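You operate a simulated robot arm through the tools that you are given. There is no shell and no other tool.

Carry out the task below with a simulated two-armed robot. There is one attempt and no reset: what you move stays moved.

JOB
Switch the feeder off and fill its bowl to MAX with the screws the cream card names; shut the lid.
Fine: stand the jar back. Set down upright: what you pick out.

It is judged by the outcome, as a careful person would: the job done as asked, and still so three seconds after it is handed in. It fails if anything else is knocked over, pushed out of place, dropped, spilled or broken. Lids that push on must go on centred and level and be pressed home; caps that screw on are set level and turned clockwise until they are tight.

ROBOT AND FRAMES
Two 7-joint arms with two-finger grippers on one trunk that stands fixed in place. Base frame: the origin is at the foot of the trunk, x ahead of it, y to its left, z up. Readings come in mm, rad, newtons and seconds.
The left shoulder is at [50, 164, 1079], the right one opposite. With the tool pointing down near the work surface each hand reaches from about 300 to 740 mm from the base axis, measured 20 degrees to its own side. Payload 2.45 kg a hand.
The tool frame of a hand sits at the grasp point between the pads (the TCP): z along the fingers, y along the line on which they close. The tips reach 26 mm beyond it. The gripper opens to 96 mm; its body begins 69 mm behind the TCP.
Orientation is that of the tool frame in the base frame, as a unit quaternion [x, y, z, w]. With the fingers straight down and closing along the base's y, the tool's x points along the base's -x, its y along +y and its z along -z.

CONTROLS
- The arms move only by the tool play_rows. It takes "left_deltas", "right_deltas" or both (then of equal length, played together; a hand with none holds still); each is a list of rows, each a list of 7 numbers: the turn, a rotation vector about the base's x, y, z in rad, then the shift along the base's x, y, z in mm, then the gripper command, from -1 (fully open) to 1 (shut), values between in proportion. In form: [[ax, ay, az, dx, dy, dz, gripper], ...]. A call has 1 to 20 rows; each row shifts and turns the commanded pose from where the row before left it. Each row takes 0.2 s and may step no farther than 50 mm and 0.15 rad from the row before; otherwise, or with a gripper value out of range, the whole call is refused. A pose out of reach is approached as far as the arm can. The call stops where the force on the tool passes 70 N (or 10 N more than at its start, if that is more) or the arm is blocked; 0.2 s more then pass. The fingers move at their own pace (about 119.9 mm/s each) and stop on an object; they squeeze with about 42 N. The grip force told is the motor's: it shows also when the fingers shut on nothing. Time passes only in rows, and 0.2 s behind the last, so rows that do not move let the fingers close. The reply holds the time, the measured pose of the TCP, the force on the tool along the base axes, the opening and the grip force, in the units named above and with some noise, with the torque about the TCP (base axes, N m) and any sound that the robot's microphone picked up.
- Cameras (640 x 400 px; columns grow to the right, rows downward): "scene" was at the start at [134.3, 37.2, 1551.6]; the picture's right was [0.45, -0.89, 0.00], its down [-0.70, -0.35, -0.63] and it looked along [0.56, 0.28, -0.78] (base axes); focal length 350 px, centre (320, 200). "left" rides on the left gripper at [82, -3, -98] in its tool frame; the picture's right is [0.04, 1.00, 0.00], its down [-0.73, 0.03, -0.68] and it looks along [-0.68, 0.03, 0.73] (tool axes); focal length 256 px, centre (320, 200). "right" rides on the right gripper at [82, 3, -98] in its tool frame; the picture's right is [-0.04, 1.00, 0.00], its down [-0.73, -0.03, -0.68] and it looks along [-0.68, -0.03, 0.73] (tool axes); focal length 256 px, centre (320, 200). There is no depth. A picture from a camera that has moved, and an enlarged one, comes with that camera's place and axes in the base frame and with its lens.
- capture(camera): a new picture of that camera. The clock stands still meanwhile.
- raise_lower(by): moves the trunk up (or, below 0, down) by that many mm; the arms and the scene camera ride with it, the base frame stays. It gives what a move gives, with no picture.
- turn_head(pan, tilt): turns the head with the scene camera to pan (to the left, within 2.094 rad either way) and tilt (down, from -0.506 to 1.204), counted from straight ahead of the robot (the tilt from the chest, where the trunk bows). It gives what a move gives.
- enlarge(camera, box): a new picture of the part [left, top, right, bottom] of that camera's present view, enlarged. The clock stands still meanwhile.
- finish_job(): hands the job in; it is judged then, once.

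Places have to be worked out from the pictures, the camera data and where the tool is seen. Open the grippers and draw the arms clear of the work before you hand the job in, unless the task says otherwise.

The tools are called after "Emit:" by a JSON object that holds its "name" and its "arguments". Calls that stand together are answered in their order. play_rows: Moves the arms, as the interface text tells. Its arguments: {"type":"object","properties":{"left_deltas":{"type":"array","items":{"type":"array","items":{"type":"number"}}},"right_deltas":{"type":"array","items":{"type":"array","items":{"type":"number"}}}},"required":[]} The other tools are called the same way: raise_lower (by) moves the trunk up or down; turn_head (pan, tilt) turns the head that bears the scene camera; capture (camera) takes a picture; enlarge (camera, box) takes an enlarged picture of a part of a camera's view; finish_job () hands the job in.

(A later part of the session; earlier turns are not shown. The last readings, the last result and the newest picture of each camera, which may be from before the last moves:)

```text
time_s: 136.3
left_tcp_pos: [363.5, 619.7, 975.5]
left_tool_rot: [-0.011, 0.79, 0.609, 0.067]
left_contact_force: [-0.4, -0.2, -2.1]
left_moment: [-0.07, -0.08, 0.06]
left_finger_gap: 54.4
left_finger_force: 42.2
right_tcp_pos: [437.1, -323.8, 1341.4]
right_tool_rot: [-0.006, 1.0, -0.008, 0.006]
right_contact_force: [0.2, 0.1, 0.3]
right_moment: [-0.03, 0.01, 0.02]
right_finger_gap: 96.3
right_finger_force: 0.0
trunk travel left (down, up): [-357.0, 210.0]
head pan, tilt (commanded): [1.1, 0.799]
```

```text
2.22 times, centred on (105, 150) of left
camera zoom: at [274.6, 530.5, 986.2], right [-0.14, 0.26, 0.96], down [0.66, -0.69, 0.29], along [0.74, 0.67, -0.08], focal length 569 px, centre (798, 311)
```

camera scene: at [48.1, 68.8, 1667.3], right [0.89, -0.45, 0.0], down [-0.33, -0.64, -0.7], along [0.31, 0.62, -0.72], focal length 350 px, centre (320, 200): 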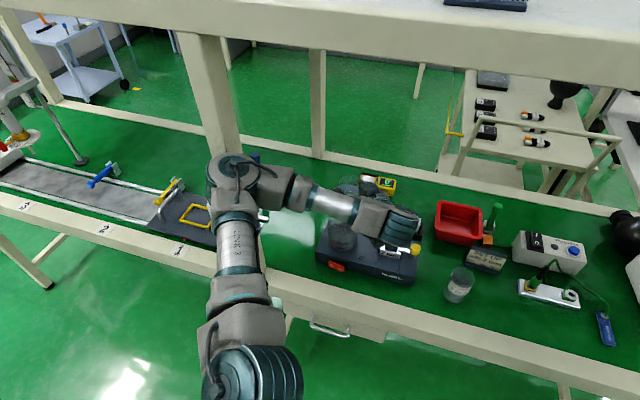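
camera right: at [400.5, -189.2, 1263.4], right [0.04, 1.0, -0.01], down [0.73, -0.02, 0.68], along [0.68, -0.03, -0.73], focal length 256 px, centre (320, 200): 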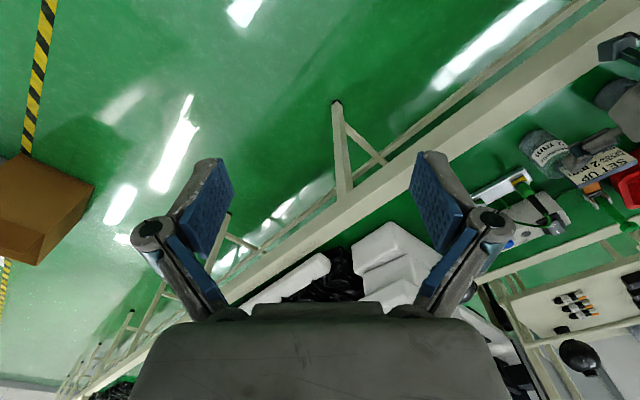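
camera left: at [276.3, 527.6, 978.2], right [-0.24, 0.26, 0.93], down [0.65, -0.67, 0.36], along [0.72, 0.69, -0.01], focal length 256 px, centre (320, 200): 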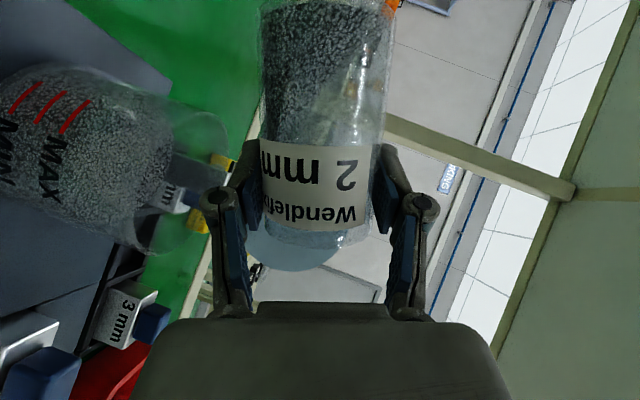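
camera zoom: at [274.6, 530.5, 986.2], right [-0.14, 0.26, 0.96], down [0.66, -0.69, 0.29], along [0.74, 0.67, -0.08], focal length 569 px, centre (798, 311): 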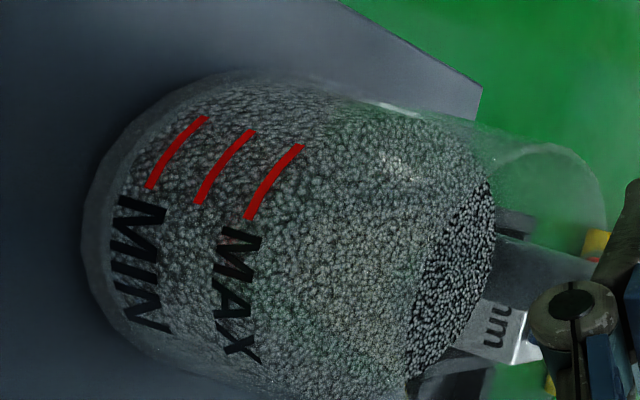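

The flow has stopped again with about 1 mm gained. I roll 3° more and hold.

Emit:
{"name": "play_rows", "arguments": {"left_deltas": [[0.0048, 0.05, -0.0133, 0, 0, 0, 1], [0, 0, 0, 0, 0, 0, 1], [0, 0, 0, 0, 0, 0, 1], [0, 0, 0, 0, 0, 0, 1], [0, 0, 0, 0, 0, 0, 1]]}}

Emit:
{"name": "enlarge", "arguments": {"camera": "left", "box": [20, 60, 190, 240]}}

```text
time_s: 137.6
left_tcp_pos: [360.3, 621.5, 974.3]
left_tool_rot: [0.008, 0.791, 0.61, 0.051]
left_contact_force: [0.0, 0.6, -3.5]
left_moment: [-0.01, -0.05, -0.01]
left_finger_gap: 54.3
left_finger_force: 41.8
right_tcp_pos: [434.9, -322.6, 1341.4]
right_tool_rot: [-0.006, 1.0, -0.007, 0.008]
right_contact_force: [-0.8, 0.7, 0.4]
right_moment: [0.0, 0.0, 0.02]
right_finger_gap: 95.9
right_finger_force: 0.2
trunk travel left (down, up): [-357.0, 210.0]
head pan, tilt (commanded): [1.1, 0.799]
```

```text
2.22 times, centred on (105, 150) of left
camera zoom: at [271.4, 532.3, 990.2], right [-0.09, 0.26, 0.96], down [0.67, -0.7, 0.25], along [0.74, 0.66, -0.11], focal length 569 px, centre (798, 311)
```

zoom: 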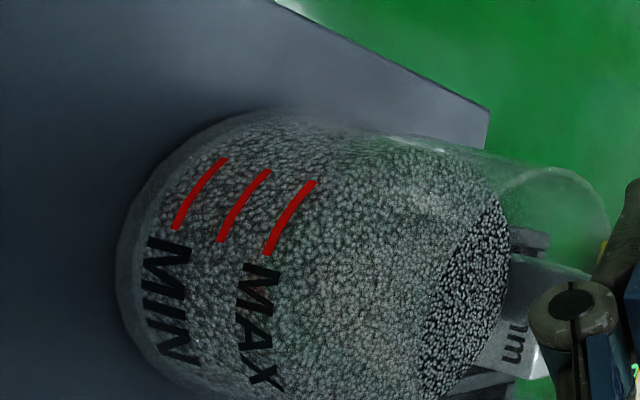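

By the same measure the level is now up about 2 mm from before, at MAX within a millimetre. I turn the jar upright and withdraw it.

Emit:
{"name": "play_rows", "arguments": {"left_deltas": [[-0.01288, -0.1331, 0.0355, 0, 0, 1.5, 1], [-0.01288, -0.1331, 0.0355, 0, 0, 1.5, 1], [-0.01288, -0.1331, 0.0355, 0, 0, 1.5, 1], [-0.01288, -0.1331, 0.0355, 0, 0, 1.5, 1], [-0.01288, -0.1331, 0.0355, 0, 0, 1.5, 1], [-0.01288, -0.1331, 0.0355, 0, 0, 1.5, 1], [-0.01288, -0.1331, 0.0355, 0, 0, 1.5, 1], [-0.01288, -0.1331, 0.0355, 0, 0, 1.5, 1], [-0.01288, -0.1331, 0.0355, 0, 0, 1.5, 1], [-0.01288, -0.1331, 0.0355, 0, 0, 1.5, 1], [-0.01288, -0.1331, 0.0355, 0, 0, 1.5, 1], [0, 0, 0, 6, -12, 22, 1], [0, 0, 0, 6, -12, 22, 1], [0, 0, 0, 10, -20, 22, 1], [-0.1334, 0.0126, 0, 15, -25, 15, 1], [0, 0, 0, 0, 0, 0, 1]]}}

Emit:
{"name": "capture", "arguments": {"camera": "left"}}

Emit:
{"name": "capture", "arguments": {"camera": "scene"}}

```text
time_s: 140.9
left_tcp_pos: [401.1, 564.3, 1070.9]
left_tool_rot: [-0.569, 0.608, 0.367, 0.414]
left_contact_force: [0.0, -0.7, -2.8]
left_moment: [0.01, -0.01, 0.05]
left_finger_gap: 54.2
left_finger_force: 41.9
left hand out of reach, approached as far as the arm can: row 14
right_tcp_pos: [432.3, -317.7, 1344.4]
right_tool_rot: [-0.006, 1.0, -0.011, 0.009]
right_contact_force: [0.3, 0.2, 0.3]
right_moment: [0.01, 0.02, 0.03]
right_finger_gap: 95.9
right_finger_force: 0.1
trunk travel left (down, up): [-357.0, 210.0]
head pan, tilt (commanded): [1.1, 0.799]
```

```text
taken
camera left: at [394.5, 443.0, 1032.6], right [-1.0, 0.07, -0.06], down [-0.08, -0.34, 0.94], along [0.04, 0.94, 0.34], focal length 256 px, centre (320, 200)
```

left: 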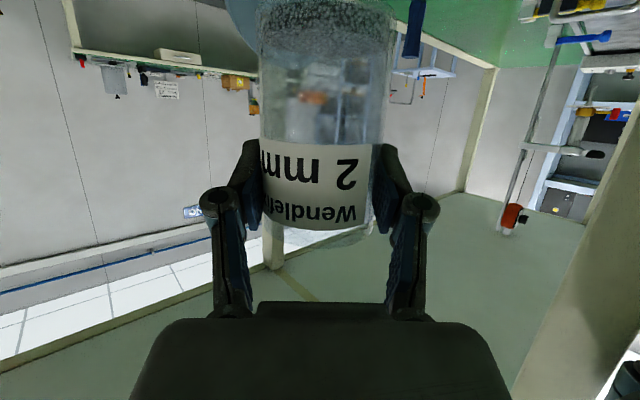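

```text
taken
camera scene: at [47.9, 70.3, 1667.2], right [0.89, -0.45, 0.0], down [-0.33, -0.64, -0.7], along [0.31, 0.62, -0.72], focal length 350 px, centre (320, 200)
```

scene: 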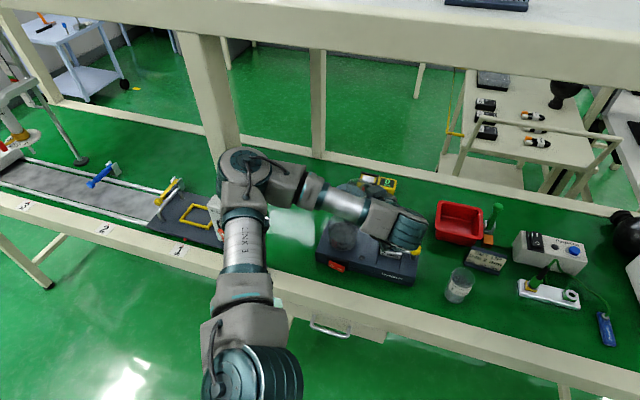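

The jar is upright. I glance at the bowl from this head angle.

Emit:
{"name": "enlarge", "arguments": {"camera": "scene", "box": [310, 190, 390, 270]}}

```text
5.00 times, centred on (350, 230) of scene
camera zoom: at [47.9, 70.3, 1667.2], right [0.89, -0.45, 0.0], down [-0.33, -0.64, -0.7], along [0.31, 0.62, -0.72], focal length 1748 px, centre (170, 50)
```

zoom: 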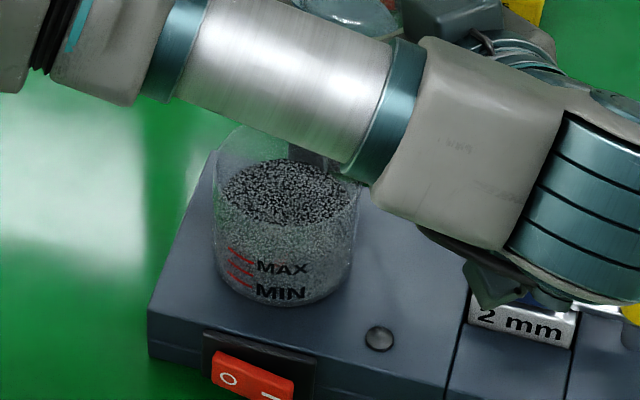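

Everything looks right. I carry the jar back toward its place in two stages.

Emit:
{"name": "play_rows", "arguments": {"left_deltas": [[0.0018, 0.0009, -0.0782, 20.8, -22.9, 0, 1], [0.0018, 0.0009, -0.0782, 20.8, -22.9, 0, 1], [0.0018, 0.0009, -0.0782, 20.8, -22.9, 0, 1], [0.0018, 0.0009, -0.0782, 20.8, -22.9, 0, 1], [0.0018, 0.0009, -0.0782, 20.8, -22.9, 0, 1], [0.0018, 0.0009, -0.0782, 20.8, -22.9, 0, 1], [0.0018, 0.0009, -0.0782, 20.8, -22.9, 0, 1], [0, 0, 0, 0, 0, 0, 1]]}}

Emit:
{"name": "play_rows", "arguments": {"left_deltas": [[0.0018, 0.0009, -0.0782, 20.8, -22.9, -5, 1], [0.0018, 0.0009, -0.0782, 20.8, -22.9, -5, 1], [0.0018, 0.0009, -0.0782, 20.8, -22.9, -5, 1], [0.0018, 0.0009, -0.0782, 20.8, -22.9, -5, 1], [0.0018, 0.0009, -0.0782, 20.8, -22.9, -5, 1], [0.0018, 0.0009, -0.0782, 20.8, -22.9, -5, 1], [0.0018, 0.0009, -0.0782, 20.8, -22.9, -5, 1], [0, 0, 0, 0, 0, 0, 1], [0, 0, 0, 0, 0, 0, 1], [0, 0, 0, 0, 0, 0, 1]]}}

Emit:
{"name": "capture", "arguments": {"camera": "scene"}}

```text
time_s: 142.8
left_tcp_pos: [544.8, 403.5, 1071.4]
left_tool_rot: [-0.379, 0.738, 0.246, 0.501]
left_contact_force: [-0.2, 0.2, -3.0]
left_moment: [0.0, 0.01, -0.04]
left_finger_gap: 54.2
left_finger_force: 42.0
right_tcp_pos: [431.6, -317.3, 1345.3]
right_tool_rot: [-0.006, 1.0, -0.01, 0.01]
right_contact_force: [-0.7, -0.4, 0.0]
right_moment: [0.03, -0.01, -0.02]
right_finger_gap: 96.0
right_finger_force: 0.1
trunk travel left (down, up): [-357.0, 210.0]
head pan, tilt (commanded): [1.1, 0.799]
```

```text
time_s: 144.9
left_tcp_pos: [689.8, 243.8, 1035.2]
left_tool_rot: [-0.163, 0.813, 0.107, 0.548]
left_contact_force: [-0.4, -0.3, -3.8]
left_moment: [0.01, -0.01, -0.04]
left_finger_gap: 54.2
left_finger_force: 41.8
right_tcp_pos: [430.5, -317.5, 1343.7]
right_tool_rot: [-0.006, 1.0, -0.009, 0.01]
right_contact_force: [-0.8, 0.1, 0.3]
right_moment: [-0.02, 0.0, 0.0]
right_finger_gap: 96.3
right_finger_force: 0.0
trunk travel left (down, up): [-357.0, 210.0]
head pan, tilt (commanded): [1.1, 0.799]
```

```text
taken
camera scene: at [49.2, 70.3, 1667.3], right [0.89, -0.45, 0.0], down [-0.33, -0.64, -0.7], along [0.31, 0.62, -0.72], focal length 350 px, centre (320, 200)
```

scene: 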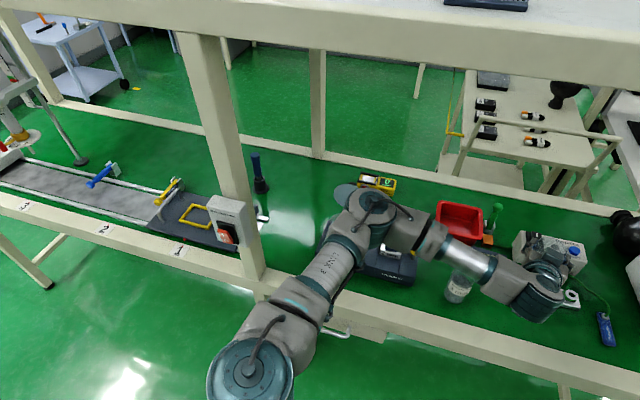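

The jar is over its place, upright, and the elbow is well clear of the lid. I lower it with the trunk.

Emit:
{"name": "raise_lower", "arguments": {"by": -160}}

Emit:
{"name": "play_rows", "arguments": {"left_deltas": [[0, 0, 0, 0.9, 0.4, -5, 1], [0, 0, 0, 0, 0, -5, 1], [0, 0, 0, 0, 0, 0, 1], [0, 0, 0, 0, 0, 0, 1]]}}

Emit:
{"name": "capture", "arguments": {"camera": "left"}}

```text
time_s: 146.8
left_tcp_pos: [689.9, 244.7, 876.6]
left_tool_rot: [-0.163, 0.812, 0.107, 0.55]
left_contact_force: [-0.1, 0.0, -4.0]
left_moment: [-0.03, 0.01, 0.0]
left_finger_gap: 54.1
left_finger_force: 42.0
right_tcp_pos: [428.3, -318.0, 1184.4]
right_tool_rot: [-0.005, 1.0, -0.01, 0.01]
right_contact_force: [0.6, -0.4, 0.8]
right_moment: [0.02, 0.0, -0.04]
right_finger_gap: 96.0
right_finger_force: 0.0
trunk travel left (down, up): [-197.0, 370.0]
head pan, tilt (commanded): [1.1, 0.799]
```

```text
time_s: 147.8
left_tcp_pos: [691.9, 244.5, 865.7]
left_tool_rot: [-0.163, 0.814, 0.107, 0.548]
left_contact_force: [0.4, -0.1, -3.3]
left_moment: [-0.01, 0.02, 0.0]
left_finger_gap: 54.5
left_finger_force: 41.7
right_tcp_pos: [429.9, -317.3, 1185.0]
right_tool_rot: [-0.005, 1.0, -0.01, 0.01]
right_contact_force: [-0.2, 0.1, 0.4]
right_moment: [-0.03, -0.02, -0.01]
right_finger_gap: 96.0
right_finger_force: 0.1
trunk travel left (down, up): [-197.0, 370.0]
head pan, tilt (commanded): [1.1, 0.799]
```

```text
taken
camera left: at [580.3, 195.4, 825.8], right [-0.4, 0.92, -0.04], down [-0.34, -0.1, 0.93], along [0.85, 0.39, 0.35], focal length 256 px, centre (320, 200)
```

left: 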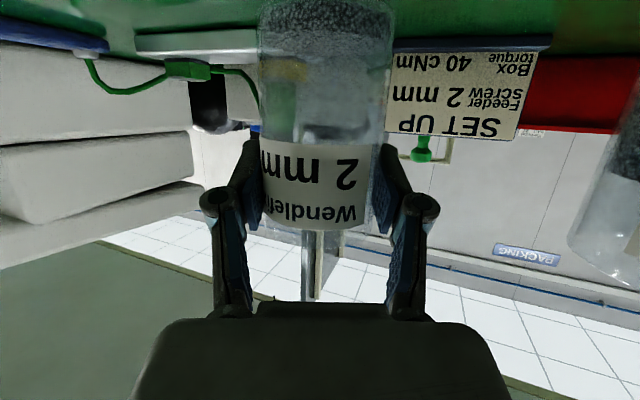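

The jar is about 11 mm above the bench at its old spot. I lower in small steps to contact.

Emit:
{"name": "play_rows", "arguments": {"left_deltas": [[0, 0, 0, 0, 0, -3, 1], [0, 0, 0, 0, 0, -3, 1], [0, 0, 0, 0, 0, -2, 1], [0, 0, 0, 0, 0, 0, 1]]}}

Emit:
{"name": "play_rows", "arguments": {"left_deltas": [[0, 0, 0, 0, 0, -1.5, 1], [0, 0, 0, 0, 0, 0, 1]]}}

```text
time_s: 148.8
left_tcp_pos: [691.1, 244.7, 858.2]
left_tool_rot: [-0.164, 0.813, 0.108, 0.548]
left_contact_force: [-0.3, 0.4, -3.3]
left_moment: [-0.01, 0.02, -0.02]
left_finger_gap: 54.1
left_finger_force: 41.7
right_tcp_pos: [431.1, -318.6, 1185.8]
right_tool_rot: [-0.006, 1.0, -0.011, 0.009]
right_contact_force: [0.4, -0.1, 0.1]
right_moment: [0.03, -0.03, -0.02]
right_finger_gap: 96.0
right_finger_force: 0.1
trunk travel left (down, up): [-197.0, 370.0]
head pan, tilt (commanded): [1.1, 0.799]
```

```text
time_s: 149.4
left_tcp_pos: [690.8, 244.2, 854.9]
left_tool_rot: [-0.165, 0.813, 0.108, 0.548]
left_contact_force: [0.4, 0.4, -2.5]
left_moment: [0.01, 0.03, 0.02]
left_finger_gap: 54.5
left_finger_force: 42.0
right_tcp_pos: [430.1, -317.2, 1184.2]
right_tool_rot: [-0.007, 1.0, -0.01, 0.01]
right_contact_force: [0.1, -0.4, 0.8]
right_moment: [-0.01, -0.01, -0.02]
right_finger_gap: 96.2
right_finger_force: 0.1
trunk travel left (down, up): [-197.0, 370.0]
head pan, tilt (commanded): [1.1, 0.799]
```

Emit:
{"name": "play_rows", "arguments": {"left_deltas": [[0, 0, 0, 0, 0, -1.5, 1], [0, 0, 0, 0, 0, 0, 1]]}}

```text
time_s: 150.0
left_tcp_pos: [690.1, 244.6, 854.6]
left_tool_rot: [-0.164, 0.814, 0.107, 0.547]
left_contact_force: [-0.5, -0.1, -2.6]
left_moment: [0.02, -0.02, 0.0]
left_finger_gap: 54.4
left_finger_force: 41.9
right_tcp_pos: [430.0, -317.8, 1184.8]
right_tool_rot: [-0.007, 1.0, -0.01, 0.01]
right_contact_force: [0.1, 0.2, 0.9]
right_moment: [0.02, 0.01, 0.03]
right_finger_gap: 96.2
right_finger_force: 0.1
trunk travel left (down, up): [-197.0, 370.0]
head pan, tilt (commanded): [1.1, 0.799]
```

The vertical force still shows the jar's weight in the hand. I lower another 1.5 mm.

Emit:
{"name": "play_rows", "arguments": {"left_deltas": [[0, 0, 0, 0, 0, -1.5, 1], [0, 0, 0, 0, 0, 0, 1]]}}

```text
time_s: 150.6
left_tcp_pos: [690.9, 245.1, 854.1]
left_tool_rot: [-0.165, 0.813, 0.108, 0.548]
left_contact_force: [-1.2, 0.1, 0.3]
left_moment: [0.01, 0.16, -0.03]
left_finger_gap: 54.4
left_finger_force: 42.1
right_tcp_pos: [429.6, -318.0, 1184.5]
right_tool_rot: [-0.006, 1.0, -0.011, 0.01]
right_contact_force: [-0.2, -0.1, 0.2]
right_moment: [-0.02, 0.01, 0.01]
right_finger_gap: 96.1
right_finger_force: 0.0
trunk travel left (down, up): [-197.0, 370.0]
head pan, tilt (commanded): [1.1, 0.799]
```

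Contact has begun. One more millimetre seats it, then I open the fingers slowly.

Emit:
{"name": "play_rows", "arguments": {"left_deltas": [[0, 0, 0, 0, 0, -1, 1], [0, 0, 0, 0, 0, 0, 1]]}}

Emit:
{"name": "play_rows", "arguments": {"left_deltas": [[0, 0, 0, 0, 0, 0, -0.25], [0, 0, 0, 0, 0, 0, -0.5], [0, 0, 0, 0, 0, 0, -1], [0, 0, 0, 0, 0, 0, -1]]}}

Emit:
{"name": "capture", "arguments": {"camera": "left"}}

```text
time_s: 151.2
left_tcp_pos: [690.7, 244.4, 853.7]
left_tool_rot: [-0.163, 0.812, 0.107, 0.55]
left_contact_force: [1.7, 2.5, 7.4]
left_moment: [0.18, 0.2, -0.05]
left_finger_gap: 54.1
left_finger_force: 42.2
right_tcp_pos: [429.2, -317.6, 1185.3]
right_tool_rot: [-0.006, 1.0, -0.01, 0.011]
right_contact_force: [0.1, -0.6, 0.3]
right_moment: [0.01, 0.04, 0.01]
right_finger_gap: 95.8
right_finger_force: 0.0
trunk travel left (down, up): [-197.0, 370.0]
head pan, tilt (commanded): [1.1, 0.799]
```

```text
time_s: 152.2
left_tcp_pos: [690.7, 244.0, 852.2]
left_tool_rot: [-0.163, 0.813, 0.107, 0.548]
left_contact_force: [-0.7, -1.0, -0.1]
left_moment: [-0.04, 0.01, 0.0]
left_finger_gap: 96.2
left_finger_force: 0.0
right_tcp_pos: [429.0, -317.2, 1184.5]
right_tool_rot: [-0.006, 1.0, -0.01, 0.009]
right_contact_force: [-0.8, 0.1, -0.1]
right_moment: [-0.04, -0.03, -0.02]
right_finger_gap: 95.7
right_finger_force: 0.1
trunk travel left (down, up): [-197.0, 370.0]
head pan, tilt (commanded): [1.1, 0.799]
```

```text
taken
camera left: at [579.8, 195.0, 813.0], right [-0.4, 0.92, -0.04], down [-0.34, -0.1, 0.93], along [0.85, 0.39, 0.35], focal length 256 px, centre (320, 200)
```

left: 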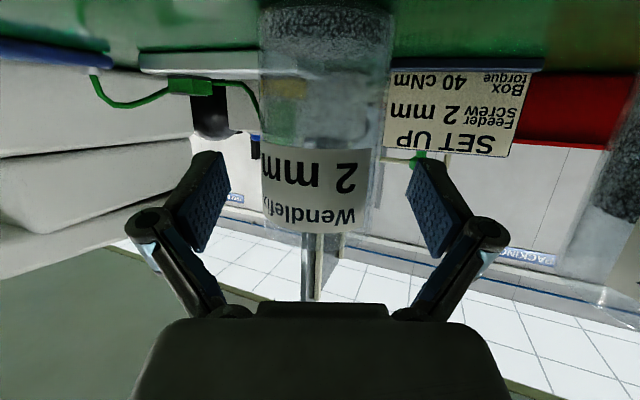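

The jar stands upright in its place and is released. I back off along the approach line and lift.

Emit:
{"name": "play_rows", "arguments": {"left_deltas": [[0, 0, 0, -16.6, -6.9, 0, -1], [0, 0, 0, -16.6, -6.9, 0, -1], [0, 0, 0, -16.6, -6.9, 0, -1], [0, 0, 0, -16.6, -5, 0, -1], [0, 0, 0, -12, -2, 10, -1], [0, 0, 0, 0, 0, 25, -1], [0, 0, 0, 0, 0, 30, -1], [0, 0, 0, 0, 0, 30, -1]]}}

Emit:
{"name": "turn_head", "arguments": {"pan": 0.55, "tilt": 0.85}}

Emit:
{"name": "raise_lower", "arguments": {"by": 203}}

Emit:
{"name": "capture", "arguments": {"camera": "scene"}}

```text
time_s: 154.0
left_tcp_pos: [610.6, 217.0, 948.3]
left_tool_rot: [-0.163, 0.813, 0.107, 0.549]
left_contact_force: [-0.6, 0.5, 0.3]
left_moment: [0.01, 0.01, 0.02]
left_finger_gap: 95.9
left_finger_force: 0.1
right_tcp_pos: [428.8, -317.2, 1184.5]
right_tool_rot: [-0.006, 1.0, -0.01, 0.01]
right_contact_force: [-0.4, -0.1, 0.5]
right_moment: [0.0, -0.02, -0.01]
right_finger_gap: 96.0
right_finger_force: 0.0
trunk travel left (down, up): [-197.0, 370.0]
head pan, tilt (commanded): [1.1, 0.799]
```

```text
time_s: 154.9
left_tcp_pos: [613.0, 215.4, 947.2]
left_tool_rot: [-0.164, 0.813, 0.107, 0.548]
left_contact_force: [-0.7, 0.4, 0.0]
left_moment: [-0.02, 0.0, 0.01]
left_finger_gap: 96.0
left_finger_force: 0.1
right_tcp_pos: [430.5, -318.5, 1185.2]
right_tool_rot: [-0.006, 1.0, -0.01, 0.01]
right_contact_force: [0.2, -0.1, -1.3]
right_moment: [0.01, -0.01, 0.0]
right_finger_gap: 95.8
right_finger_force: 0.1
trunk travel left (down, up): [-197.0, 370.0]
head pan, tilt (commanded): [0.55, 0.85]
```

```text
time_s: 157.1
left_tcp_pos: [613.6, 216.6, 1150.5]
left_tool_rot: [-0.163, 0.813, 0.107, 0.548]
left_contact_force: [0.2, -0.5, -0.3]
left_moment: [0.03, 0.01, 0.01]
left_finger_gap: 95.7
left_finger_force: 0.1
right_tcp_pos: [429.8, -317.5, 1386.7]
right_tool_rot: [-0.006, 1.0, -0.01, 0.009]
right_contact_force: [-0.9, 0.1, 0.0]
right_moment: [-0.04, -0.02, -0.05]
right_finger_gap: 95.9
right_finger_force: 0.2
trunk travel left (down, up): [-400.0, 167.0]
head pan, tilt (commanded): [0.55, 0.85]
```

```text
taken
camera scene: at [66.2, 38.8, 1706.0], right [0.52, -0.85, 0.0], down [-0.64, -0.39, -0.66], along [0.56, 0.35, -0.75], focal length 350 px, centre (320, 200)
```

scene: 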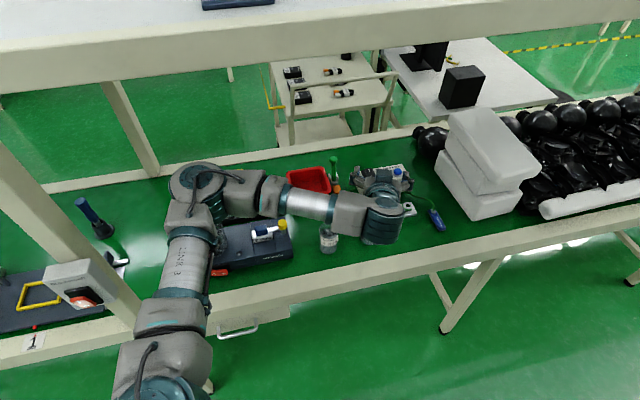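

I bring the hand to a nearly upright orientation right of the feeder, where the scene camera can still see the bowl.

Emit:
{"name": "play_rows", "arguments": {"left_deltas": [[-0.0664, 0.099, 0.0352, -12.4, 16.3, 2, -1], [-0.0664, 0.099, 0.0352, -12.4, 16.3, 2, -1], [-0.0664, 0.099, 0.0352, -12.4, 16.3, 2, -1], [-0.0664, 0.099, 0.0352, -12.4, 16.3, 2, -1], [-0.0664, 0.099, 0.0352, -12.4, 16.3, 2, -1], [-0.0664, 0.099, 0.0352, -12.4, 16.3, 2, -1], [-0.0664, 0.099, 0.0352, -12.4, 16.3, 2, -1], [-0.0664, 0.099, 0.0352, -12.4, 16.3, 2, -1], [-0.0664, 0.099, 0.0352, -12.4, 16.3, 2, -1], [-0.0664, 0.099, 0.0352, -12.4, 16.3, 2, -1], [0, 0, 0, 0, 0, 0, -1], [0, 0, 0, 0, 0, 0, -1]]}}

Emit:
{"name": "capture", "arguments": {"camera": "scene"}}

Emit:
{"name": "capture", "arguments": {"camera": "left"}}

```text
time_s: 159.7
left_tcp_pos: [488.1, 380.8, 1171.0]
left_tool_rot: [-0.389, 0.921, 0.001, 0.0]
left_contact_force: [-0.6, 0.7, -0.5]
left_moment: [0.03, 0.0, -0.02]
left_finger_gap: 96.3
left_finger_force: 0.2
right_tcp_pos: [429.3, -314.6, 1387.2]
right_tool_rot: [-0.005, 1.0, -0.011, 0.009]
right_contact_force: [-0.5, 0.8, 0.1]
right_moment: [0.01, 0.0, 0.04]
right_finger_gap: 96.0
right_finger_force: 0.1
trunk travel left (down, up): [-400.0, 167.0]
head pan, tilt (commanded): [0.55, 0.85]
```

```text
taken
camera scene: at [65.7, 40.7, 1706.1], right [0.52, -0.85, 0.0], down [-0.64, -0.39, -0.66], along [0.56, 0.34, -0.75], focal length 350 px, centre (320, 200)
```

scene: 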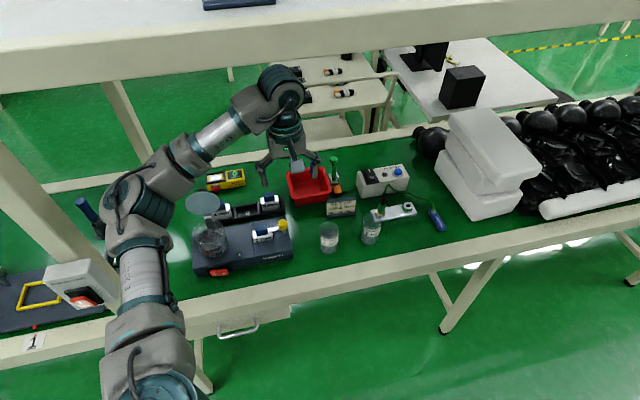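

```text
taken
camera left: at [434.1, 320.4, 1268.0], right [-0.74, 0.67, 0.0], down [0.49, 0.54, 0.68], along [0.45, 0.51, -0.73], focal length 256 px, centre (320, 200)
```

left: 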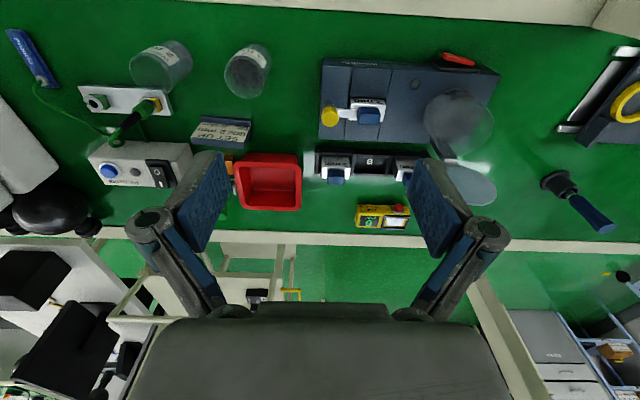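

The whole feeder is in view. I zoom on the bowl, switch and the rest of the bench.

Emit:
{"name": "enlarge", "arguments": {"camera": "scene", "box": [180, 190, 260, 280]}}

Emit:
{"name": "enlarge", "arguments": {"camera": "scene", "box": [180, 150, 460, 290]}}

Emit:
{"name": "enlarge", "arguments": {"camera": "left", "box": [390, 60, 530, 220]}}

```text
4.44 times, centred on (220, 235) of scene
camera zoom: at [65.7, 40.7, 1706.1], right [0.52, -0.85, 0.0], down [-0.64, -0.39, -0.66], along [0.56, 0.34, -0.75], focal length 1554 px, centre (764, 44)
```

zoom: 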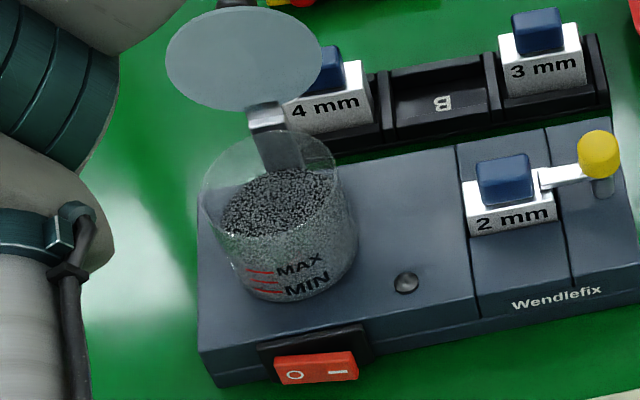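

```text
2.29 times, centred on (320, 220) of scene
camera zoom: at [65.7, 40.7, 1706.1], right [0.52, -0.85, 0.0], down [-0.64, -0.39, -0.66], along [0.56, 0.34, -0.75], focal length 799 px, centre (320, 154)
```

zoom: 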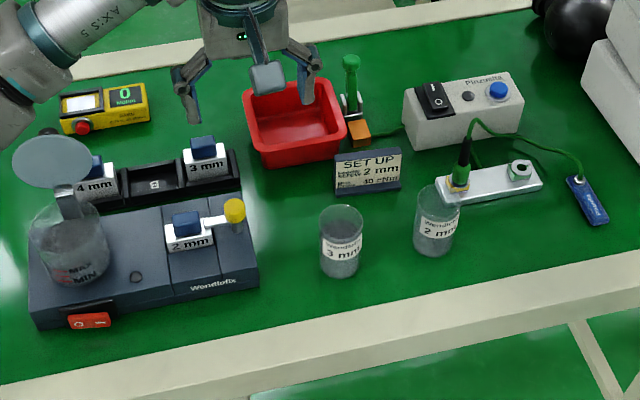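

```text
2.50 times, centred on (460, 140) of left
camera zoom: at [434.1, 320.4, 1268.0], right [-0.74, 0.67, 0.0], down [0.49, 0.54, 0.68], along [0.45, 0.51, -0.73], focal length 640 px, centre (-30, 350)
```

zoom: 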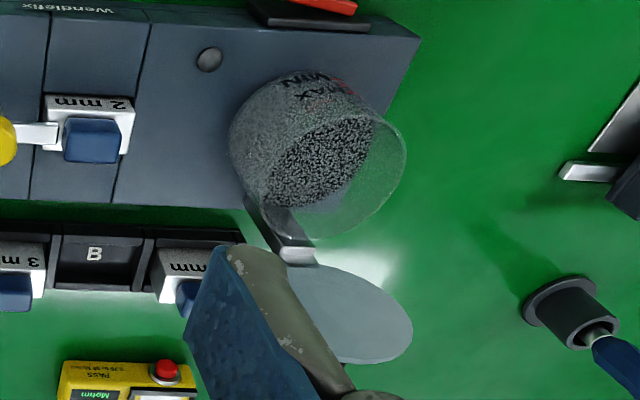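

Level, switch, jars and everything else look right, and nothing is spilled. Now for the lid: I move the hand high over and behind it, fingers part-open, to take the knob from above.

Emit:
{"name": "play_rows", "arguments": {"left_deltas": [[0, 0, 0, -3.2, 37.8, -4, -0.25], [0, 0, 0, -3.2, 37.8, -4, -0.25], [0, 0, 0, -3.2, 37.8, -4, -0.25], [0, 0, 0, -3.2, 37.8, -4, -0.25], [0, 0, 0, -3.2, 37.8, -8, -0.25], [0, 0, 0, -3.2, 37.8, -8, -0.25], [0, 0, 0, -3.2, 37.8, -8, -0.25], [0, 0, 0, -3, 36, -8, -0.25], [0, 0, 0, 0, 0, 0, -0.25], [0, 0, 0, 0, 0, 0, -0.25], [0, 0, 0, 0, 0, 0, -0.25]]}}

Emit:
{"name": "capture", "arguments": {"camera": "left"}}

Emit:
{"name": "capture", "arguments": {"camera": "scene"}}

```text
time_s: 162.1
left_tcp_pos: [462.6, 683.3, 1120.9]
left_tool_rot: [-0.388, 0.922, 0.001, -0.001]
left_contact_force: [-2.0, -0.5, 0.0]
left_moment: [-0.02, 0.02, 0.01]
left_finger_gap: 60.0
left_finger_force: 0.0
right_tcp_pos: [431.0, -315.6, 1388.1]
right_tool_rot: [-0.006, 1.0, -0.01, 0.009]
right_contact_force: [-0.9, 0.5, -0.2]
right_moment: [-0.01, -0.01, 0.03]
right_finger_gap: 95.9
right_finger_force: 0.0
trunk travel left (down, up): [-400.0, 167.0]
head pan, tilt (commanded): [0.55, 0.85]
```

```text
taken
camera left: at [408.9, 622.7, 1219.1], right [-0.74, 0.67, 0.0], down [0.49, 0.54, 0.68], along [0.45, 0.51, -0.73], focal length 256 px, centre (320, 200)
```

left: 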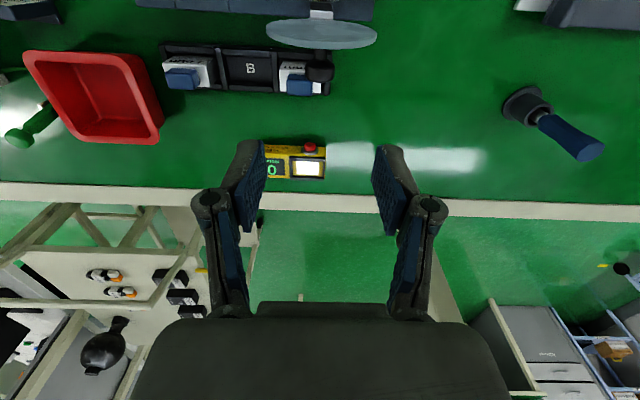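

```text
taken
camera scene: at [65.5, 42.6, 1706.1], right [0.52, -0.85, 0.0], down [-0.64, -0.39, -0.66], along [0.56, 0.34, -0.75], focal length 350 px, centre (320, 200)
```

scene: 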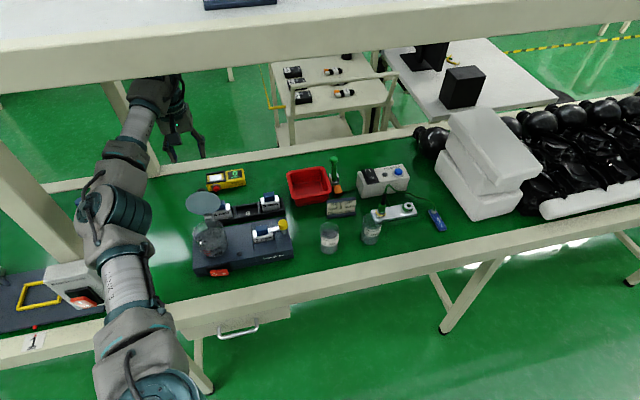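

The knob shows just behind the lid's edge. I zoom in to locate it.

Emit:
{"name": "enlarge", "arguments": {"camera": "left", "box": [250, 0, 400, 110]}}

```text
3.64 times, centred on (325, 55) of left
camera zoom: at [408.9, 622.7, 1219.1], right [-0.74, 0.67, 0.0], down [0.49, 0.54, 0.68], along [0.45, 0.51, -0.73], focal length 931 px, centre (302, 727)
```

zoom: 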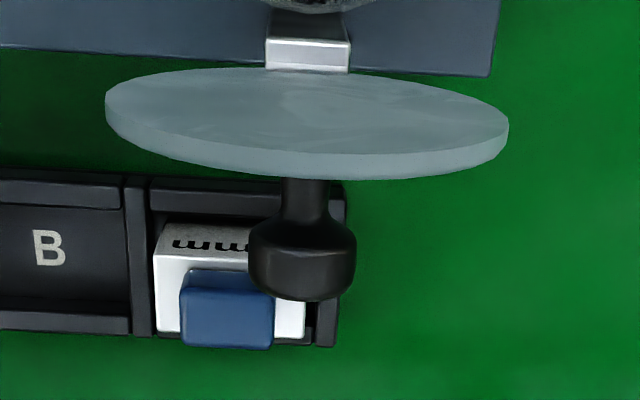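

The lid leans back only about 2–3° past vertical. The knob is near n=800, a=147, z=983. I descend behind it to just above, then check alignment.

Emit:
{"name": "play_rows", "arguments": {"left_deltas": [[0, 0, 0, -1.2, -1.8, -25, -0.25], [0, 0, 0, -1.2, -1.8, -25, -0.25], [0, 0, 0, -1.3, -1.7, -25, -0.25], [0, 0, 0, 0, 0, 0, -0.25], [0, 0, 0, 0, 0, 0, -0.25]]}}

Emit:
{"name": "capture", "arguments": {"camera": "left"}}

```text
time_s: 163.3
left_tcp_pos: [458.9, 676.9, 1046.5]
left_tool_rot: [-0.388, 0.921, 0.001, 0.0]
left_contact_force: [-0.2, 0.2, 0.2]
left_moment: [0.03, -0.01, 0.0]
left_finger_gap: 60.1
left_finger_force: 0.0
right_tcp_pos: [430.2, -315.9, 1388.6]
right_tool_rot: [-0.005, 1.0, -0.01, 0.009]
right_contact_force: [1.0, 0.6, 0.4]
right_moment: [0.02, 0.02, -0.01]
right_finger_gap: 95.9
right_finger_force: 0.1
trunk travel left (down, up): [-400.0, 167.0]
head pan, tilt (commanded): [0.55, 0.85]
```

```text
taken
camera left: at [404.1, 616.6, 1144.6], right [-0.74, 0.67, 0.0], down [0.49, 0.54, 0.68], along [0.45, 0.51, -0.73], focal length 256 px, centre (320, 200)
```

left: 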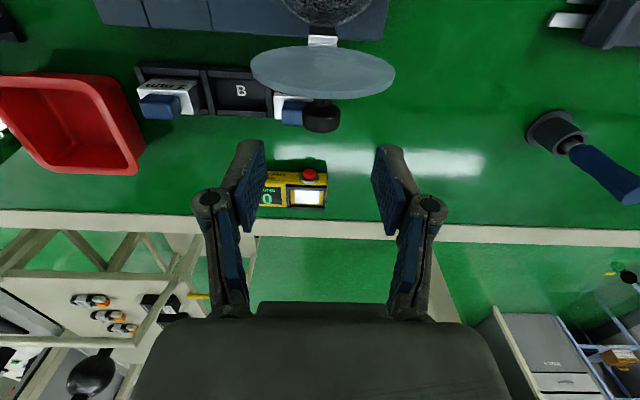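

Alignment is good: the knob is centred between the fingers and the pads are just behind the lid. I descend the last 49 mm and close on it.

Emit:
{"name": "play_rows", "arguments": {"left_deltas": [[0, 0, 0, 0.2, 0.5, -20, -0.25], [0, 0, 0, 0.2, 0.5, -20, -0.25], [0, 0, 0, 0, 0, -9, -0.25], [0, 0, 0, 0, 0, 0, -0.25]]}}

Emit:
{"name": "capture", "arguments": {"camera": "left"}}

```text
time_s: 164.3
left_tcp_pos: [458.3, 678.2, 997.6]
left_tool_rot: [-0.388, 0.921, 0.001, 0.001]
left_contact_force: [0.1, 0.4, 0.7]
left_moment: [0.02, 0.03, 0.03]
left_finger_gap: 60.0
left_finger_force: 0.0
right_tcp_pos: [430.1, -316.5, 1386.8]
right_tool_rot: [-0.006, 1.0, -0.011, 0.009]
right_contact_force: [0.4, -1.1, 1.0]
right_moment: [0.01, -0.03, 0.01]
right_finger_gap: 96.1
right_finger_force: 0.0
trunk travel left (down, up): [-400.0, 167.0]
head pan, tilt (commanded): [0.55, 0.85]
```

```text
taken
camera left: at [405.0, 618.0, 1095.7], right [-0.74, 0.67, 0.0], down [0.49, 0.54, 0.68], along [0.45, 0.51, -0.73], focal length 256 px, centre (320, 200)
```

left: 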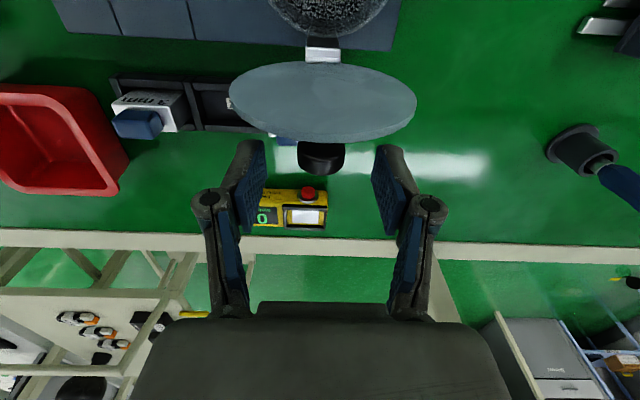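

The knob sits between the pads, about 15 mm beyond the grasp point. I lower 3 mm more for a fuller hold and close.

Emit:
{"name": "play_rows", "arguments": {"left_deltas": [[0, 0, 0, 0, 0, -3, -0.25], [0, 0, 0, 0, 0, 0, 0.2], [0, 0, 0, 0, 0, 0, 1], [0, 0, 0, 0, 0, 0, 1]]}}

Emit:
{"name": "capture", "arguments": {"camera": "left"}}

```text
time_s: 165.3
left_tcp_pos: [458.6, 679.6, 995.3]
left_tool_rot: [-0.388, 0.921, 0.002, 0.0]
left_contact_force: [0.2, 3.2, 2.7]
left_moment: [0.09, -0.04, -0.04]
left_finger_gap: 24.3
left_finger_force: 44.9
right_tcp_pos: [429.4, -315.3, 1388.5]
right_tool_rot: [-0.005, 1.0, -0.011, 0.01]
right_contact_force: [0.0, 0.2, 1.2]
right_moment: [0.0, 0.03, -0.03]
right_finger_gap: 96.2
right_finger_force: 0.0
trunk travel left (down, up): [-400.0, 167.0]
head pan, tilt (commanded): [0.55, 0.85]
```

```text
taken
camera left: at [404.9, 618.4, 1092.9], right [-0.74, 0.67, 0.0], down [0.49, 0.54, 0.68], along [0.45, 0.51, -0.73], focal length 256 px, centre (320, 200)
```

left: 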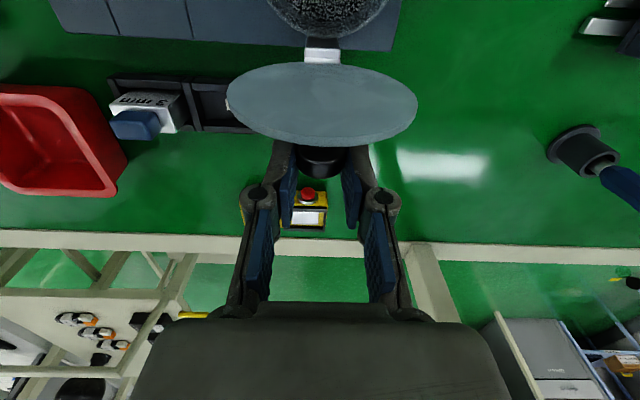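

The knob is gripped with a gap of 24 mm. I swing the lid forward along the known hinge arc, tilting the tool with it, for the first 25°.

Emit:
{"name": "play_rows", "arguments": {"left_deltas": [[0.0274, -0.0269, 0, -5.11, -5.21, 2.45, 1], [0.0274, -0.0269, 0, -5.18, -5.28, 1.85, 1], [0.0274, -0.0269, 0, -5.29, -5.4, 1.22, 1], [0.0274, -0.0269, 0, -5.35, -5.45, 0.56, 1], [0.0274, -0.0269, 0, -5.35, -5.45, -0.1, 1]]}}

Emit:
{"name": "capture", "arguments": {"camera": "left"}}

```text
time_s: 166.5
left_tcp_pos: [433.5, 652.4, 999.7]
left_tool_rot: [-0.388, 0.917, 0.048, 0.083]
left_contact_force: [-38.5, 52.2, 11.6]
left_moment: [1.42, 0.17, -0.23]
left_finger_gap: 24.7
left_finger_force: 45.1
right_tcp_pos: [435.5, -318.9, 1385.6]
right_tool_rot: [-0.006, 1.0, -0.01, 0.008]
right_contact_force: [-0.2, 1.1, 0.4]
right_moment: [-0.03, -0.04, -0.01]
right_finger_gap: 96.1
right_finger_force: 0.2
trunk travel left (down, up): [-400.0, 167.0]
head pan, tilt (commanded): [0.55, 0.85]
```

```text
taken
camera left: at [369.2, 578.1, 1079.1], right [-0.75, 0.67, 0.02], down [0.4, 0.43, 0.81], along [0.53, 0.61, -0.59], focal length 256 px, centre (320, 200)
```

left: 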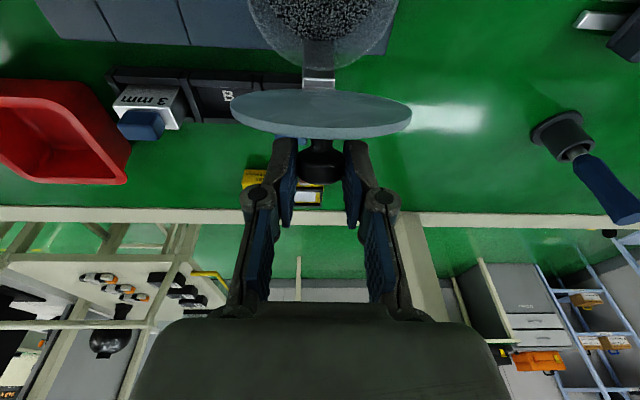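

The lid follows and is now about 65° open, but there is a 64 N sideways load along the hinge line. I relieve it with a small sideways shift and read again.

Emit:
{"name": "play_rows", "arguments": {"left_deltas": [[0, 0, 0, -1.0, 1.0, 0, 1], [0, 0, 0, 0, 0, 0, 1]]}}

```text
time_s: 167.1
left_tcp_pos: [433.4, 650.9, 999.3]
left_tool_rot: [-0.387, 0.917, 0.048, 0.084]
left_contact_force: [-40.9, 51.9, -5.5]
left_moment: [1.34, 0.21, -0.23]
left_finger_gap: 24.4
left_finger_force: 45.1
right_tcp_pos: [435.2, -319.6, 1384.5]
right_tool_rot: [-0.006, 1.0, -0.009, 0.007]
right_contact_force: [-0.3, 0.1, -0.9]
right_moment: [0.04, 0.0, -0.02]
right_finger_gap: 96.1
right_finger_force: 0.0
trunk travel left (down, up): [-400.0, 167.0]
head pan, tilt (commanded): [0.55, 0.85]
```

Emit:
{"name": "play_rows", "arguments": {"left_deltas": [[0, 0, 0, -1.5, 1.5, 0, 1], [0, 0, 0, -1.0, 1.0, 0, 1], [0, 0, 0, 0, 0, 0, 1]]}}

Emit:
{"name": "enlarge", "arguments": {"camera": "left", "box": [220, 60, 420, 240]}}

```text
time_s: 167.9
left_tcp_pos: [434.0, 653.0, 999.3]
left_tool_rot: [-0.385, 0.918, 0.044, 0.083]
left_contact_force: [-36.6, 39.8, -9.6]
left_moment: [0.81, 0.5, -0.12]
left_finger_gap: 24.4
left_finger_force: 45.1
right_tcp_pos: [436.7, -320.1, 1385.1]
right_tool_rot: [-0.006, 1.0, -0.01, 0.007]
right_contact_force: [-0.3, -0.8, 0.1]
right_moment: [-0.02, -0.01, 0.0]
right_finger_gap: 96.2
right_finger_force: 0.0
trunk travel left (down, up): [-400.0, 167.0]
head pan, tilt (commanded): [0.55, 0.85]
```

```text
2.22 times, centred on (320, 150) of left
camera zoom: at [368.6, 578.9, 1079.5], right [-0.74, 0.67, 0.01], down [0.4, 0.43, 0.81], along [0.53, 0.6, -0.59], focal length 569 px, centre (320, 311)
```

zoom: 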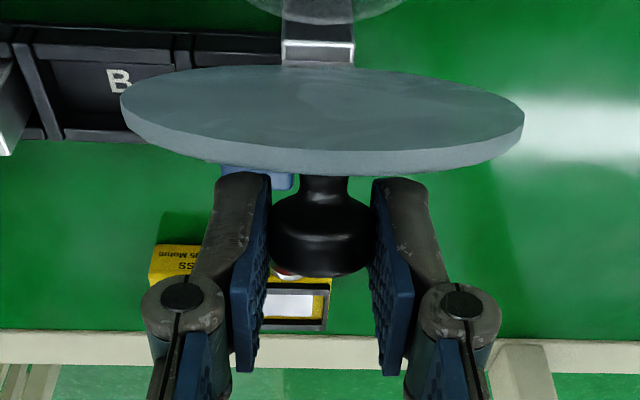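

The side load is easing (54 N). I continue shifting the same way.

Emit:
{"name": "play_rows", "arguments": {"left_deltas": [[0, 0, 0, -2.1, 2.1, 0, 1], [0, 0, 0, -2.1, 2.1, 0, 1], [0, 0, 0, 0, 0, 0, 1]]}}

```text
time_s: 168.7
left_tcp_pos: [433.5, 651.5, 999.5]
left_tool_rot: [-0.384, 0.919, 0.04, 0.084]
left_contact_force: [-16.1, 16.3, -19.3]
left_moment: [0.34, 0.33, -0.19]
left_finger_gap: 24.3
left_finger_force: 45.1
right_tcp_pos: [437.9, -321.0, 1385.2]
right_tool_rot: [-0.005, 1.0, -0.008, 0.007]
right_contact_force: [0.2, -0.6, -0.8]
right_moment: [0.04, 0.02, 0.01]
right_finger_gap: 96.1
right_finger_force: 0.0
trunk travel left (down, up): [-400.0, 167.0]
head pan, tilt (commanded): [0.55, 0.85]
```

The side load is down to 23 N. I add a small correction and continue the arc down to about 45°.

Emit:
{"name": "play_rows", "arguments": {"left_deltas": [[0, 0, 0, -1.4, 1.4, -1.5, 1], [0.0274, -0.0269, 0, -5.5, -5.2, -1.0, 1], [0.0274, -0.0269, 0, -5.4, -5.15, -1.6, 1], [0.0274, -0.0269, 0, -5.3, -5.05, -2.2, 1], [0.0274, -0.0269, 0, -5.15, -4.9, -2.8, 1]]}}

Emit:
{"name": "capture", "arguments": {"camera": "left"}}

```text
time_s: 169.9
left_tcp_pos: [412.4, 630.7, 993.9]
left_tool_rot: [-0.38, 0.909, 0.07, 0.159]
left_contact_force: [3.1, 17.9, 1.2]
left_moment: [1.13, -0.78, -0.08]
left_finger_gap: 24.3
left_finger_force: 44.8
right_tcp_pos: [439.3, -324.7, 1383.7]
right_tool_rot: [-0.005, 1.0, -0.009, 0.006]
right_contact_force: [-0.6, 0.0, 0.1]
right_moment: [-0.04, 0.03, 0.02]
right_finger_gap: 95.7
right_finger_force: 0.0
trunk travel left (down, up): [-400.0, 167.0]
head pan, tilt (commanded): [0.55, 0.85]
```

```text
taken
camera left: at [337.9, 550.9, 1057.6], right [-0.74, 0.67, -0.01], down [0.3, 0.34, 0.89], along [0.6, 0.65, -0.46], focal length 256 px, centre (320, 200)
```

left: 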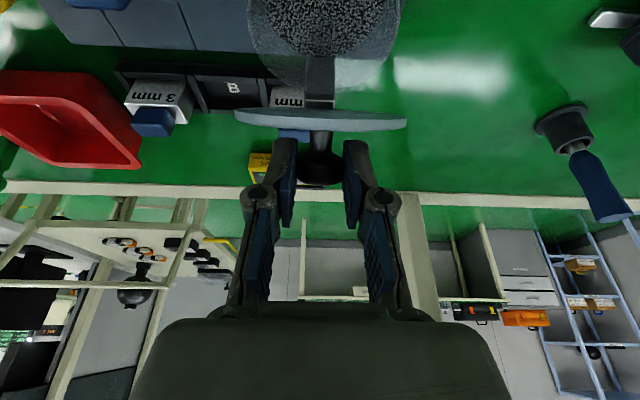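

The lid is at about 46° with small forces and the knob well held. I continue down to about 20°.

Emit:
{"name": "play_rows", "arguments": {"left_deltas": [[0.0274, -0.0269, 0, -4.9, -4.8, -3.25, 1], [0.0274, -0.0269, 0, -4.67, -4.56, -3.8, 1], [0.0274, -0.0269, 0, -4.43, -4.31, -4.35, 1], [0.0274, -0.0269, 0, -4.13, -4.01, -4.85, 1], [0.0274, -0.0269, 0, -3.82, -3.69, -5.32, 1]]}}

Emit:
{"name": "capture", "arguments": {"camera": "left"}}

```text
time_s: 171.1
left_tcp_pos: [389.3, 609.7, 975.8]
left_tool_rot: [-0.372, 0.888, 0.1, 0.251]
left_contact_force: [46.4, -25.8, 5.2]
left_moment: [0.5, -1.44, -0.25]
left_finger_gap: 24.8
left_finger_force: 45.0
right_tcp_pos: [436.1, -325.4, 1383.8]
right_tool_rot: [-0.005, 1.0, -0.007, 0.008]
right_contact_force: [0.7, 0.3, 0.7]
right_moment: [0.05, 0.01, 0.02]
right_finger_gap: 95.8
right_finger_force: 0.1
trunk travel left (down, up): [-400.0, 167.0]
head pan, tilt (commanded): [0.55, 0.85]
```

```text
taken
camera left: at [307.0, 522.3, 1016.2], right [-0.73, 0.68, -0.03], down [0.16, 0.22, 0.96], along [0.66, 0.7, -0.27], focal length 256 px, centre (320, 200)
```

left: 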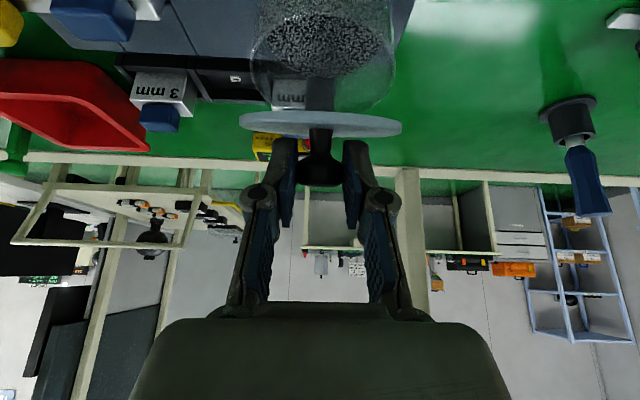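

The lid is near 30° open. The side load has reversed to −51 N, so I shift back the other way.

Emit:
{"name": "play_rows", "arguments": {"left_deltas": [[0, 0, 0, 2.5, -2.5, 0, 1], [0, 0, 0, 2.5, -2.5, 0, 1], [0, 0, 0, 0, 0, 0, 1]]}}

```text
time_s: 171.9
left_tcp_pos: [390.1, 608.3, 974.7]
left_tool_rot: [-0.372, 0.888, 0.103, 0.249]
left_contact_force: [26.9, -15.6, 12.4]
left_moment: [0.68, -1.42, -0.21]
left_finger_gap: 24.5
left_finger_force: 45.1
right_tcp_pos: [433.0, -321.9, 1384.9]
right_tool_rot: [-0.006, 1.0, -0.008, 0.009]
right_contact_force: [0.9, 0.4, 0.3]
right_moment: [0.03, 0.01, -0.01]
right_finger_gap: 95.8
right_finger_force: 0.1
trunk travel left (down, up): [-400.0, 167.0]
head pan, tilt (commanded): [0.55, 0.85]
```

The side load is −30 N and falling. I continue the last part of the arc with a sideways trim, rotating the tool along.

Emit:
{"name": "play_rows", "arguments": {"left_deltas": [[0, 0, 0, 1.0, -1.0, 0, 1], [0.0374, -0.0367, 0, -2.74, -4.81, -5.41, 1], [0.0374, -0.0367, 0, -2.42, -4.49, -5.83, 1], [0.0374, -0.0367, 0, -2.59, -3.65, -6.23, 1]]}}

Emit:
{"name": "capture", "arguments": {"camera": "left"}}

```text
time_s: 172.9
left_tcp_pos: [379.5, 598.0, 956.0]
left_tool_rot: [-0.365, 0.865, 0.135, 0.317]
left_contact_force: [12.5, -2.9, 13.3]
left_moment: [0.93, -1.1, -0.09]
left_finger_gap: 24.5
left_finger_force: 45.2
right_tcp_pos: [430.6, -319.2, 1387.0]
right_tool_rot: [-0.006, 1.0, -0.009, 0.01]
right_contact_force: [-0.4, 0.4, 0.5]
right_moment: [0.03, -0.01, 0.02]
right_finger_gap: 95.8
right_finger_force: 0.1
trunk travel left (down, up): [-400.0, 167.0]
head pan, tilt (commanded): [0.55, 0.85]
```

```text
taken
camera left: at [294.4, 506.5, 977.9], right [-0.74, 0.67, -0.02], down [0.07, 0.11, 0.99], along [0.67, 0.73, -0.12], focal length 256 px, centre (320, 200)
```

left: 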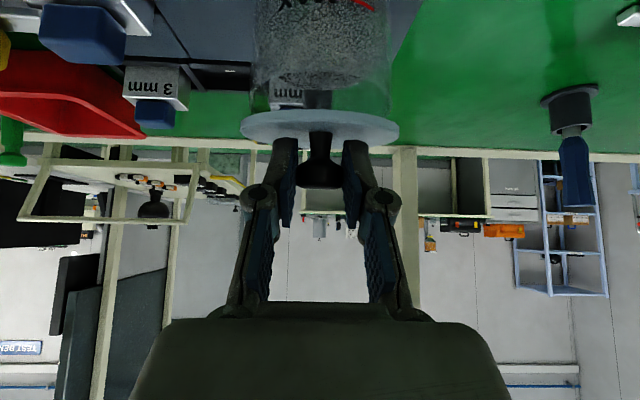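

The lid is about 15° open and loads are small. I bring it nearly shut.

Emit:
{"name": "play_rows", "arguments": {"left_deltas": [[0.0374, -0.0367, 0, -2.5, -2.96, -6.57, 1], [0.0374, -0.0367, 0, -2.2, -2.46, -6.88, 1]]}}

Emit:
{"name": "capture", "arguments": {"camera": "left"}}

```text
time_s: 173.5
left_tcp_pos: [373.5, 593.3, 941.3]
left_tool_rot: [-0.357, 0.848, 0.153, 0.359]
left_contact_force: [7.7, 2.7, 13.5]
left_moment: [1.04, -0.96, 0.06]
left_finger_gap: 24.4
left_finger_force: 44.9
right_tcp_pos: [429.4, -318.3, 1387.3]
right_tool_rot: [-0.006, 1.0, -0.009, 0.009]
right_contact_force: [-0.7, 0.4, -1.0]
right_moment: [0.06, -0.03, -0.03]
right_finger_gap: 96.3
right_finger_force: 0.1
trunk travel left (down, up): [-400.0, 167.0]
head pan, tilt (commanded): [0.55, 0.85]
```

```text
taken
camera left: at [288.0, 500.2, 950.0], right [-0.74, 0.68, -0.03], down [0.0, 0.03, 1.0], along [0.68, 0.74, -0.02], focal length 256 px, centre (320, 200)
```

left: 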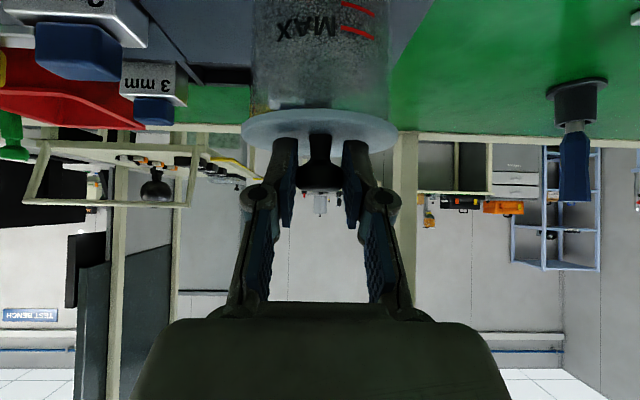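

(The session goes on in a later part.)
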